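You operate a simulated robot arm through the tools that you are given. There is no shell and no other tool. Be economical: measure what you need, move in short steps, check, and stop when the job is done.

Carry out the task below with a simulated robot arm. There is one attempt and no reset: what you move stays moved.

TASK
Fetch the blue block from the top of the long steel bench and set it on top of the grey gauge.
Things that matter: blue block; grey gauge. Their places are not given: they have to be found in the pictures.

It is judged by the outcome, as a careful person would: the job done as asked, and still so three seconds after it is handed in. It fails if anything else is knocked over, pushed out of place, dropped, spilled or broken.

THE ROBOT
A 6-joint arm with a two-finger parallel gripper, fixed in place. Base frame: the origin is at the foot of the arm, x ahead of it, y to its left, z up; the work surface is at about z = 0. Lengths are in m, angles in degrees, forces in N, time in s.
With the tool pointing down near the work surface it reaches from about 0.14 to 0.58 m from the base axis. Its first joint turns from -66.0 to 66.0 degrees. Payload 2.1 kg.
Tool frame: the origin (TCP) lies between the finger pads and is the grasp point; the fingertips stand 0.03 m ahead of it; z points along the fingers, y is the line along which they close. The gripper opens to 0.094 m. The fingers are 0.028 m wide and 0.01 m thick; the gripper's body (0.05 by 0.096 m) begins 0.055 m behind the TCP.
Orientation is that of the tool frame in the base frame, as a unit quaternion [x, y, z, w]. With the fingers straight down and closing along the base's y, the tool's x points along the base's -x, its y along +y and its z along -z.

THE INTERFACE
- The arm moves only by the tool move_arm. Its argument "motion" is text: rows parted by semicolons, each of 7 numbers parted by spaces: the finger opening in m, from 0 to 0.094, then the shift along the tool's x, y, z in m, then the turn, a rotation vector about the tool's x, y, z in degrees. In form: jaw dx dy dz wx wy wz; .... A call has 1 to 20 rows; each row shifts and turns the commanded pose from where the row before left it, along the tool's axes as they then stand. A row lasts 0.2 s, in which the tool goes at most 0.05 m and 8.6 degrees; a call with a longer step from one row to the next is refused whole, and so is a gripper value outside its range. A pose out of reach is approached as far as the arm can. The call stops where the force on the tool passes 40 N (or 10 N more than at its start, if that is more) or the arm is blocked; 0.2 s more then pass. The fingers move at their own pace (about 0.072 m/s each) and stop on an object; they squeeze with about 30 N. The grip force told is the motor's: it shows also when the fingers shut on nothing. Time passes only in rows, and 0.2 s behind the last, so rows that do not move let the fingers close. It gives the time, the measured TCP pose, the force on the tool (base axes), the opening and the grip force at its end, in the units of the frame above (readings bear some noise).
- Cameras (640 x 400 px; columns grow to the right, rows downward): "scene" is fixed at [0.065, -0.3803, 0.4845]; the picture's right is [0.68, -0.74, 0.00], its down [-0.42, -0.38, -0.82] and it looks along [0.61, 0.56, -0.57] (base axes); focal length 343 px, centre (320, 200). "wrist" rides on the gripper at [-0.037, 0, -0.058] in the tool frame; the picture's right is [0.00, -1.00, 0.00], its down [0.97, 0.00, -0.24] and it looks along [0.24, 0.00, 0.97] (tool axes); focal length 218 px, centre (320, 200).
- grab_frame(camera): a new picture of that camera. No time passes.
- locate(camera, pixels): for up to 12 pixels [column, row] of the newest picture of that camera ("zoom" is the newest enlarged one), the place [x, y, z] in the base frame of the surface seen there, good to about 0.002 m. No time passes.
- close_up(camera, box): a new picture of the part [left, top, right, bottom] of that camera's present view, enlarged. No time passes.
- finish_job(): hands the job in; it is judged then, once.

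Work in short steps. Measure before you move; look again where a grasp or a placing could have gone wrong, and mend it. You have 60 turns and 14 pictures in all, the two below and enlarged ones among them. Open the gripper and draw the arm clear of the work before you hand the job in, unless the task says otherwise; then end with one line.

The tools are called after "Emit:" as name(argument=value, ...) on one line, values as JSON. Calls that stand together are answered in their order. move_arm: Moves the arm, as the interface text tells. Its arguments: {"type":"object","properties":{"motion":{"type":"string"}},"required":["motion"]} The other tools are called the same way: grab_frame (camera) takes a picture; locate (camera, pixels) gives the place of the surface under pixels of a picture; close_up (camera, box) takes an enlarged picture of a part of a camera's view; finish_job () hands the job in.

At the start:

```text
clock: 0.0
tool_pos: [0.1866, -0.1997, 0.2914]
tool_rot: [0.0, 1.0, 0.0, 0.001]
ft_force: [-0.6, -0.3, 0.1]
finger_gap: 0.0938
gripper_force: 0.0
```

scene: 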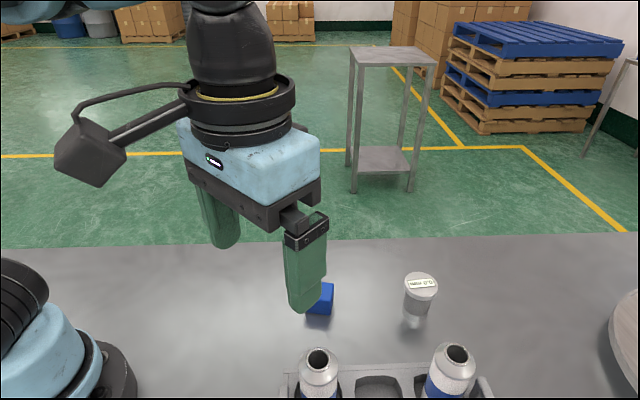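
wrist: 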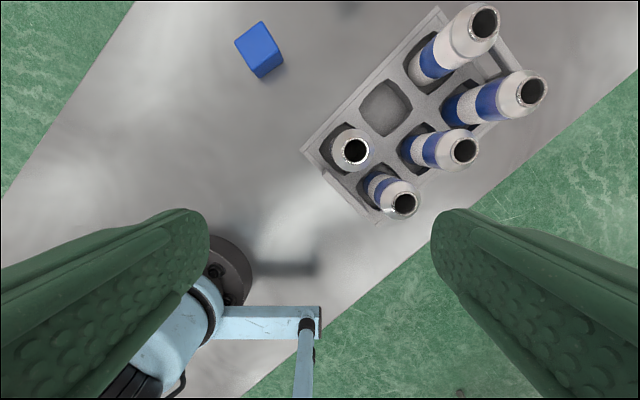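

The blue block is at about scene (322,298) and wrist (260,50). The gauge isn't obvious yet, so I'll enlarge the scene's candidates and locate some points.

Emit:
close_up(camera="scene", box=[280, 240, 640, 400])

Emit:
locate(camera="wrist", pixels=[[255, 38], [262, 68], [236, 42], [260, 22], [282, 52], [265, 78], [300, 50], [355, 152], [485, 22]])

Emit:
locate(camera="scene", pixels=[[322, 290], [325, 305], [420, 285], [415, 310], [630, 340], [420, 278], [412, 328], [400, 250], [615, 325], [325, 287]])

```text
1.78 times, centred on (460, 320) of scene
```

zoom: 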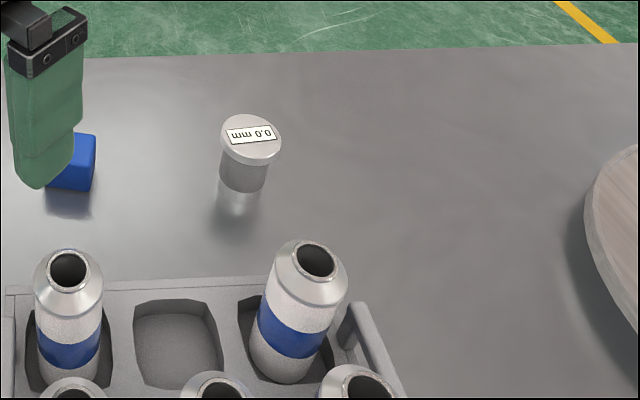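

```text
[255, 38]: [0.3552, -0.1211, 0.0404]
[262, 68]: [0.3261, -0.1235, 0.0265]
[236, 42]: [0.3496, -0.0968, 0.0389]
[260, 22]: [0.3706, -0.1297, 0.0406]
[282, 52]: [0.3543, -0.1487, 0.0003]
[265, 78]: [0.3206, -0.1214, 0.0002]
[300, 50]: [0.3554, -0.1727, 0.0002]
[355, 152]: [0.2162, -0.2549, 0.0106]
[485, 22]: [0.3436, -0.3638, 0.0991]
```

```text
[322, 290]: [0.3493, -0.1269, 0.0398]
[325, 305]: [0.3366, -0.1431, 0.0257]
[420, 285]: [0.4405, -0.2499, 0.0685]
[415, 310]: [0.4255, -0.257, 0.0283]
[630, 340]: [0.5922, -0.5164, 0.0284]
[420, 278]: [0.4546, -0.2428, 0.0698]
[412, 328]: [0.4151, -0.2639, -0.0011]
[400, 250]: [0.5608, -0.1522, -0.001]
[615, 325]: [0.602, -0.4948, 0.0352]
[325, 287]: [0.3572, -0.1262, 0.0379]
```

The grey gauge is the small cylinder with a "0.0 mm" display at scene (420,283), top near z=0.07. The block's top is at z≈0.04. I'll move above the pair, staying high, for a better wrist view.

Emit:
move_arm(motion="0.094 -0.04 0.01 0 0 0 0; 0.094 -0.04 0.01 0 0 0 0; 0.094 -0.04 0.01 0 0 0 0; 0.094 -0.04 0.01 0 0 0 0; 0.094 0 0 0 0 0 0")

Emit:
grab_frame(camera="wrist")

```text
clock: 1.2
tool_pos: [0.347, -0.1581, 0.2908]
tool_rot: [0.0, 1.0, 0.0, 0.001]
ft_force: [0.1, -0.5, 0.3]
finger_gap: 0.094
gripper_force: 0.0
```

```text
10 pictures are left
```

wrist: 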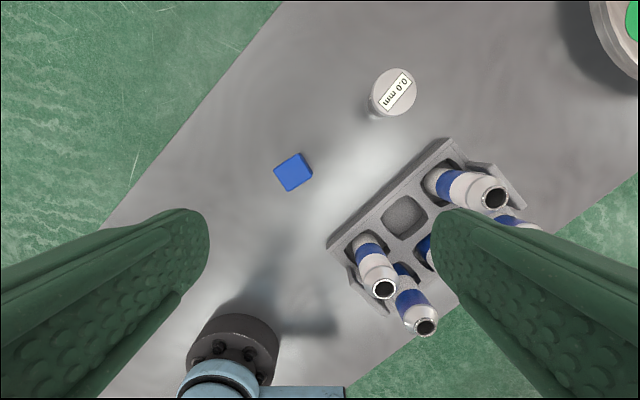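

Block at wrist (293,172), gauge at (393,93). I'll enlarge this to measure the corners.

Emit:
close_up(camera="wrist", box=[256, 50, 448, 200])

```text
2.67 times, centred on (352, 125) of wrist
```

zoom: 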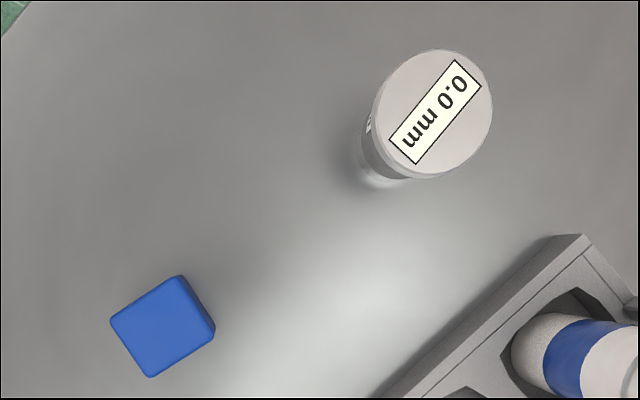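

Emit:
locate(camera="zoom", pixels=[[114, 323], [177, 281], [210, 333], [150, 373], [162, 327], [434, 113], [436, 54], [380, 112], [488, 113], [430, 172], [475, 75], [390, 155]])

```text
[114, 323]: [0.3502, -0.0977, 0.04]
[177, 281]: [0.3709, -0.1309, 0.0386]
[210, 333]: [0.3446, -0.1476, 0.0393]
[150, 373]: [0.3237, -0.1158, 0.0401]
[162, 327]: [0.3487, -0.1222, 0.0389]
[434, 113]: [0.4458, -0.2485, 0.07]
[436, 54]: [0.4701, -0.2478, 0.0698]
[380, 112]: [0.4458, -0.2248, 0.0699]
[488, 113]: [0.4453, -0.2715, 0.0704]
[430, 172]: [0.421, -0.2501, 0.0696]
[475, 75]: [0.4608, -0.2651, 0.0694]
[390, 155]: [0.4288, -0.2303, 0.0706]
```

Block: top centre ≈(0.347,-0.123), z 0.04, about 0.039×0.031, long edge along -58°. Gauge top centre ≈(0.4456,-0.2485), z 0.070, diameter ~0.05. I'll go over the block, turn 32° so that the jaws close along the long edge, and lower partway.

Emit:
move_arm(motion="0.094 -0.0004 0.035 0 0 0 0; 0.094 0 0 0 0 0 -8; 0.094 0 0 0 0 0 -8; 0.094 0 0 0 0 0 -8; 0.094 0 0 0 0 0 -8; 0.094 0 0 0.045 0 0 0; 0.094 0 0 0.045 0 0 0; 0.094 0 0 0.045 0 0 0; 0.094 0 0 0.035 0 0 0; 0.094 0 0 0 0 0 0")

Emit:
grab_frame(camera="wrist")

```text
clock: 3.4
tool_pos: [0.3469, -0.1245, 0.1203]
tool_rot: [-0.277, 0.961, -0.001, 0.001]
ft_force: [-0.5, 0.5, 1.0]
finger_gap: 0.094
gripper_force: 0.0
```

```text
8 pictures are left
```

wrist: 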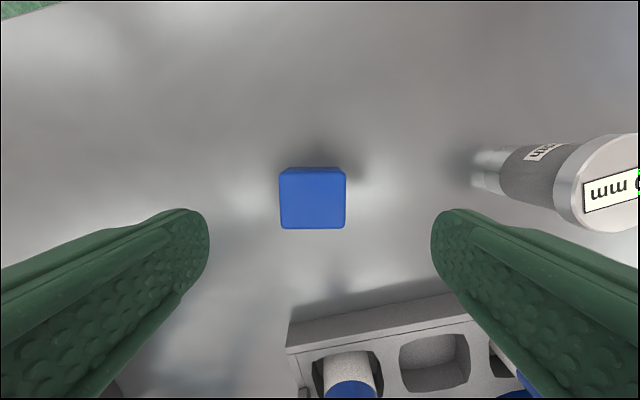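

The turn matches the block's edges. I'll measure the block's top in this view.

Emit:
locate(camera="wrist", pixels=[[283, 198], [342, 198], [312, 198], [312, 176], [312, 225], [290, 310], [470, 295], [380, 300]])

```text
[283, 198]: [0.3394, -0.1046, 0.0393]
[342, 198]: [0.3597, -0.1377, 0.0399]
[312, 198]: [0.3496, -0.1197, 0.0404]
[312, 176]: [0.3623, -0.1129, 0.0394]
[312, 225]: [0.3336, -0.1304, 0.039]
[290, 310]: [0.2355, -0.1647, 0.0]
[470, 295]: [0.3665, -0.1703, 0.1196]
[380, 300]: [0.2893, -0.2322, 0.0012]
```

Block centre ≈(0.348,-0.1215), so a correction of dx -0.0025, dy +0.002, then down 0.085 and close.

Emit:
move_arm(motion="0.094 -0.0025 0.002 0.03 0 0 0; 0.094 0 0 0.03 0 0 0; 0.094 0 0 0.025 0 0 0; 0.094 0 0 0 0 0 0; 0.03 0 0 0 0 0 0; 0.03 0 0 0 0 0 0; 0.03 0 0 0 0 0 0; 0.03 0 0 0 0 0 0")

```text
clock: 5.2
tool_pos: [0.3493, -0.1212, 0.0363]
tool_rot: [-0.277, 0.961, -0.001, 0.001]
ft_force: [-0.3, 0.3, -0.2]
finger_gap: 0.0484
gripper_force: 30.3
```

The fingers stopped at 0.048, wider than the ~0.04 I measured, so I'll check after a small lift.

Emit:
move_arm(motion="0.03 0 0 0 0 0 0; 0.03 0 0 -0.02 0 0 0; 0.03 0 0 -0.02 0 0 0; 0.03 0 0 0 0 0 0")

Emit:
grab_frame(camera="wrist")

Emit:
close_up(camera="scene", box=[240, 180, 480, 340])

```text
clock: 6.2
tool_pos: [0.349, -0.1222, 0.0753]
tool_rot: [-0.275, 0.961, -0.001, 0.001]
ft_force: [0.3, -0.4, -0.9]
finger_gap: 0.0486
gripper_force: 29.9
```

```text
7 pictures are left
```

wrist: 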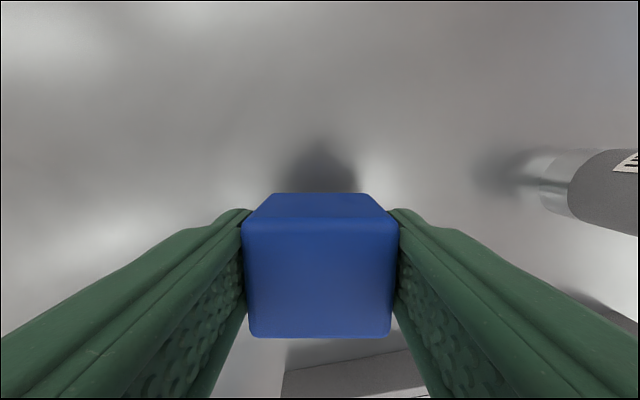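

```text
2.50 times, centred on (360, 260) of scene
```

zoom: 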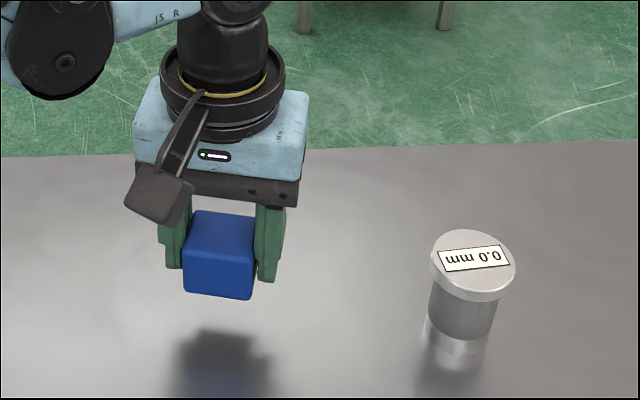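

The block is held and upright. I'll measure its position within the grip.

Emit:
locate(camera="wrist", pixels=[[250, 280], [385, 280], [320, 232], [320, 330], [320, 280], [320, 205], [318, 197]])

Emit:
locate(camera="zoom", pixels=[[190, 288], [245, 294], [218, 291], [218, 250], [173, 262], [268, 275], [475, 262]])

```text
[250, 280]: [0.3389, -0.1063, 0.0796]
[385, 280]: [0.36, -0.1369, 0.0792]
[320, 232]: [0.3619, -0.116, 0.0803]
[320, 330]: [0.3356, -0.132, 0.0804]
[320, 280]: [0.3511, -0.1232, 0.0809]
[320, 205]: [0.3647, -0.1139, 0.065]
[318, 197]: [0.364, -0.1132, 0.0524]
```

```text
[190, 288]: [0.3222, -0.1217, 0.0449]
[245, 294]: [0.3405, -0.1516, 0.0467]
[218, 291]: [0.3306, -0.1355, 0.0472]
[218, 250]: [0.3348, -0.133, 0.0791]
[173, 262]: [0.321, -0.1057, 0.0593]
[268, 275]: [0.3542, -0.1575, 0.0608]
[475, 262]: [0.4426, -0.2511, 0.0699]
```

Block centre matches the TCP, and its bottom is 0.035 below it. I'll lift to z≈0.155 and carry it above the gauge (dx -0.0152, dy -0.158).

Emit:
move_arm(motion="0.03 0 0 -0.04 0 0 0; 0.03 0 0 -0.04 0 0 0; 0.03 -0.003 -0.0317 0 0 0 0; 0.03 -0.003 -0.0317 0 0 0 0; 0.03 -0.003 -0.0317 0 0 0 0; 0.03 -0.003 -0.0317 0 0 0 0; 0.03 -0.0032 -0.0315 0 0 0 0; 0.03 0 0 0 0 0 0; 0.03 0 0 0 0 0 0")

Emit:
close_up(camera="scene", box=[300, 180, 540, 340])

```text
clock: 8.2
tool_pos: [0.4465, -0.2469, 0.1566]
tool_rot: [-0.276, 0.961, -0.001, 0.001]
ft_force: [-0.1, 0.3, -0.6]
finger_gap: 0.0487
gripper_force: 30.3
```

```text
2.50 times, centred on (420, 260) of scene
```

zoom: 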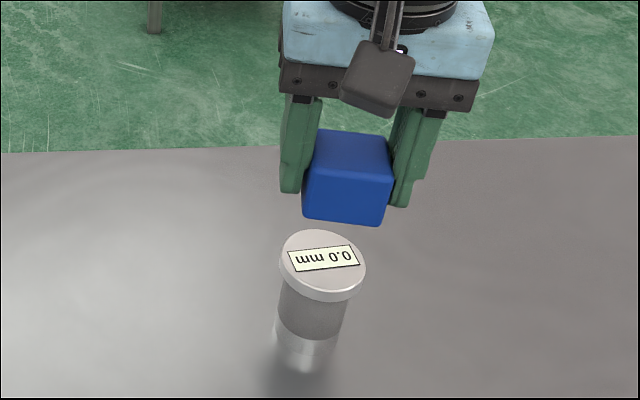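

Over the gauge. I'll check the block's lower edges and the gauge's rim before lowering.

Emit:
locate(camera="zoom", pixels=[[304, 208], [384, 220], [342, 217], [342, 195], [308, 180], [385, 185], [322, 234], [285, 260], [362, 270], [325, 286], [348, 140], [322, 262]])

```text
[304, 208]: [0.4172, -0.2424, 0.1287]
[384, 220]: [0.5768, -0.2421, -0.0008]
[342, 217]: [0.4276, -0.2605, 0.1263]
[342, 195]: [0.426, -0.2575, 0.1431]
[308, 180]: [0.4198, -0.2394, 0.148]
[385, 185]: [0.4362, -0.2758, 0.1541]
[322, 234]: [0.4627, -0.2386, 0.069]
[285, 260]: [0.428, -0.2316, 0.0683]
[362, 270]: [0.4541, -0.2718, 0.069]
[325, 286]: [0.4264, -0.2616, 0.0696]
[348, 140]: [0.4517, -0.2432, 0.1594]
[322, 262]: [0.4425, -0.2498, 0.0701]
```

The gauge hasn't moved and the block is centred over it to about 2 mm. Contact is expected after 0.051 m, so I'll lower 0.048 first.

Emit:
move_arm(motion="0.03 0 0 0.02 0 0 0; 0.03 0 0 0.015 0 0 0; 0.03 0 0 0.008 0 0 0; 0.03 0 0 0.005 0 0 0; 0.03 0 0 0 0 0 0")

Emit:
close_up(camera="scene", box=[340, 220, 490, 320])

```text
clock: 9.4
tool_pos: [0.4464, -0.2476, 0.1087]
tool_rot: [-0.276, 0.961, -0.001, 0.001]
ft_force: [-0.6, -0.1, -0.2]
finger_gap: 0.0486
gripper_force: 29.6
```

```text
4.00 times, centred on (415, 270) of scene
```

zoom: 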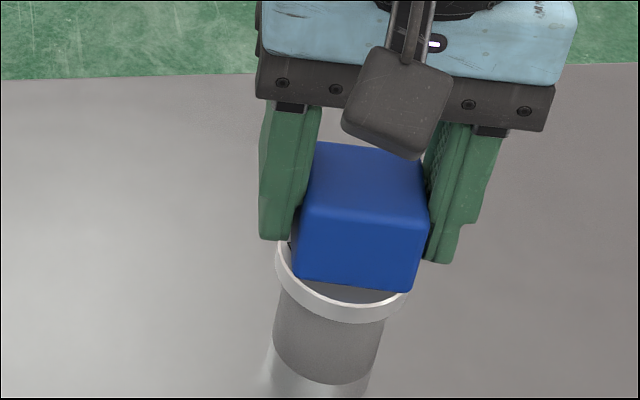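

Nearly in contact. The block looks slightly to the right of the cap, so I'll measure the offset.

Emit:
locate(camera="zoom", pixels=[[298, 270], [410, 283], [355, 278], [355, 240], [280, 252], [403, 298], [340, 304], [325, 150], [415, 165], [310, 195], [420, 212], [348, 316]])

```text
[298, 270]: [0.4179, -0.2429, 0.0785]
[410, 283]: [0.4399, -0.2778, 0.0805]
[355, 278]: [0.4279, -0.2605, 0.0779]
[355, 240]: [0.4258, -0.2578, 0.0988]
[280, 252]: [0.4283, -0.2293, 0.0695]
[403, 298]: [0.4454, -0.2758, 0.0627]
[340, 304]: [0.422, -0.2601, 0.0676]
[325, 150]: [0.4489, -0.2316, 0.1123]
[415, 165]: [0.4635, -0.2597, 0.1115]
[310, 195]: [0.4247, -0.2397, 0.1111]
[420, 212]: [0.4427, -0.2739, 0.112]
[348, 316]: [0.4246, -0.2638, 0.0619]
```

The block centre is ≈(0.445,-0.251) against the gauge's (0.445,-0.2487). I'll shift 2 mm back and lower in 1 mm steps.

Emit:
move_arm(motion="0.03 -0.001 0.002 0 0 0 0; 0.03 0 0 0.001 0 0 0; 0.03 0 0 0.001 0 0 0; 0.03 0 0 0 0 0 0")

```text
clock: 10.4
tool_pos: [0.4468, -0.2455, 0.1067]
tool_rot: [-0.276, 0.961, 0.0, 0.001]
ft_force: [0.0, 0.8, -0.5]
finger_gap: 0.0486
gripper_force: 30.1
```

No contact yet; another 1 mm.

Emit:
move_arm(motion="0.03 0 0 0.001 0 0 0; 0.03 0 0 0 0 0 0")

```text
clock: 11.0
tool_pos: [0.4459, -0.2446, 0.1065]
tool_rot: [-0.275, 0.961, -0.001, 0.001]
ft_force: [0.0, 0.7, 6.0]
finger_gap: 0.0485
gripper_force: 29.3
```

6 N upward means the block is on the gauge. I'll open slowly, then rise.

Emit:
move_arm(motion="0.05 0 0 0 0 0 0; 0.055 0 0 0 0 0 0; 0.065 0 0 0 0 0 0; 0.08 0 0 0 0 0 0; 0.08 0 0 0 0 0 0")

Emit:
close_up(camera="scene", box=[340, 220, 490, 320])

```text
clock: 12.2
tool_pos: [0.446, -0.2451, 0.1052]
tool_rot: [-0.276, 0.961, -0.001, 0.001]
ft_force: [-0.5, 0.6, -0.3]
finger_gap: 0.0799
gripper_force: 0.0
```

```text
4.00 times, centred on (415, 270) of scene
```

zoom: 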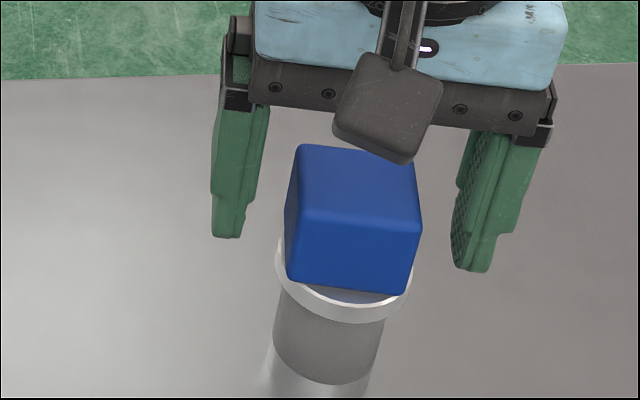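

The block rests flat on the gauge and the fingers are clear. I'll rise straight up and then back off.

Emit:
move_arm(motion="0.08 0 0 -0.02 0 0 0; 0.08 0 0 -0.03 0 0 0; 0.08 0 0 -0.04 0 0 0; 0.08 0 0 -0.04 0 0 0; 0.08 0.04 0 0 0 0 0; 0.08 0.04 0 0 0 0 0; 0.08 0.02 0.03 0 0 0 0; 0.08 0 0 0 0 0 0; 0.08 0 0 0 0 0 0; 0.08 0 0 0 0 0 0")

Emit:
grab_frame(camera="scene")

```text
clock: 14.4
tool_pos: [0.3452, -0.2716, 0.236]
tool_rot: [-0.277, 0.961, -0.001, 0.002]
ft_force: [-0.6, 0.0, -0.5]
finger_gap: 0.08
gripper_force: 0.1
```

```text
2 pictures are left
```

scene: 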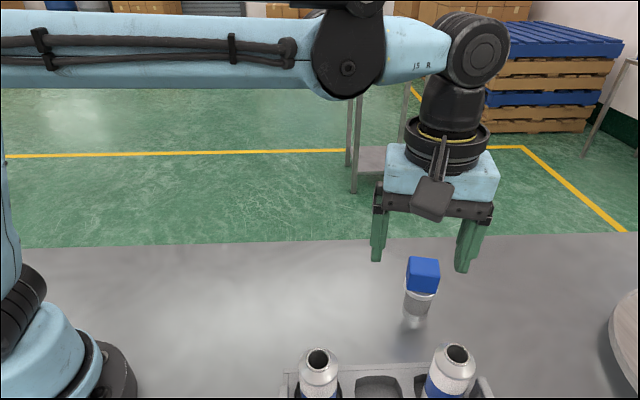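

The block sits steadily on the gauge at (422,275), the arm is clear and nothing else has moved. I'm handing the job in.

Emit:
finish_job()

```text
The job is handed in.
```

The blue block is on top of the grey gauge, resting flat; the gripper is open and clear, nothing else looked disturbed, and the job is handed in.
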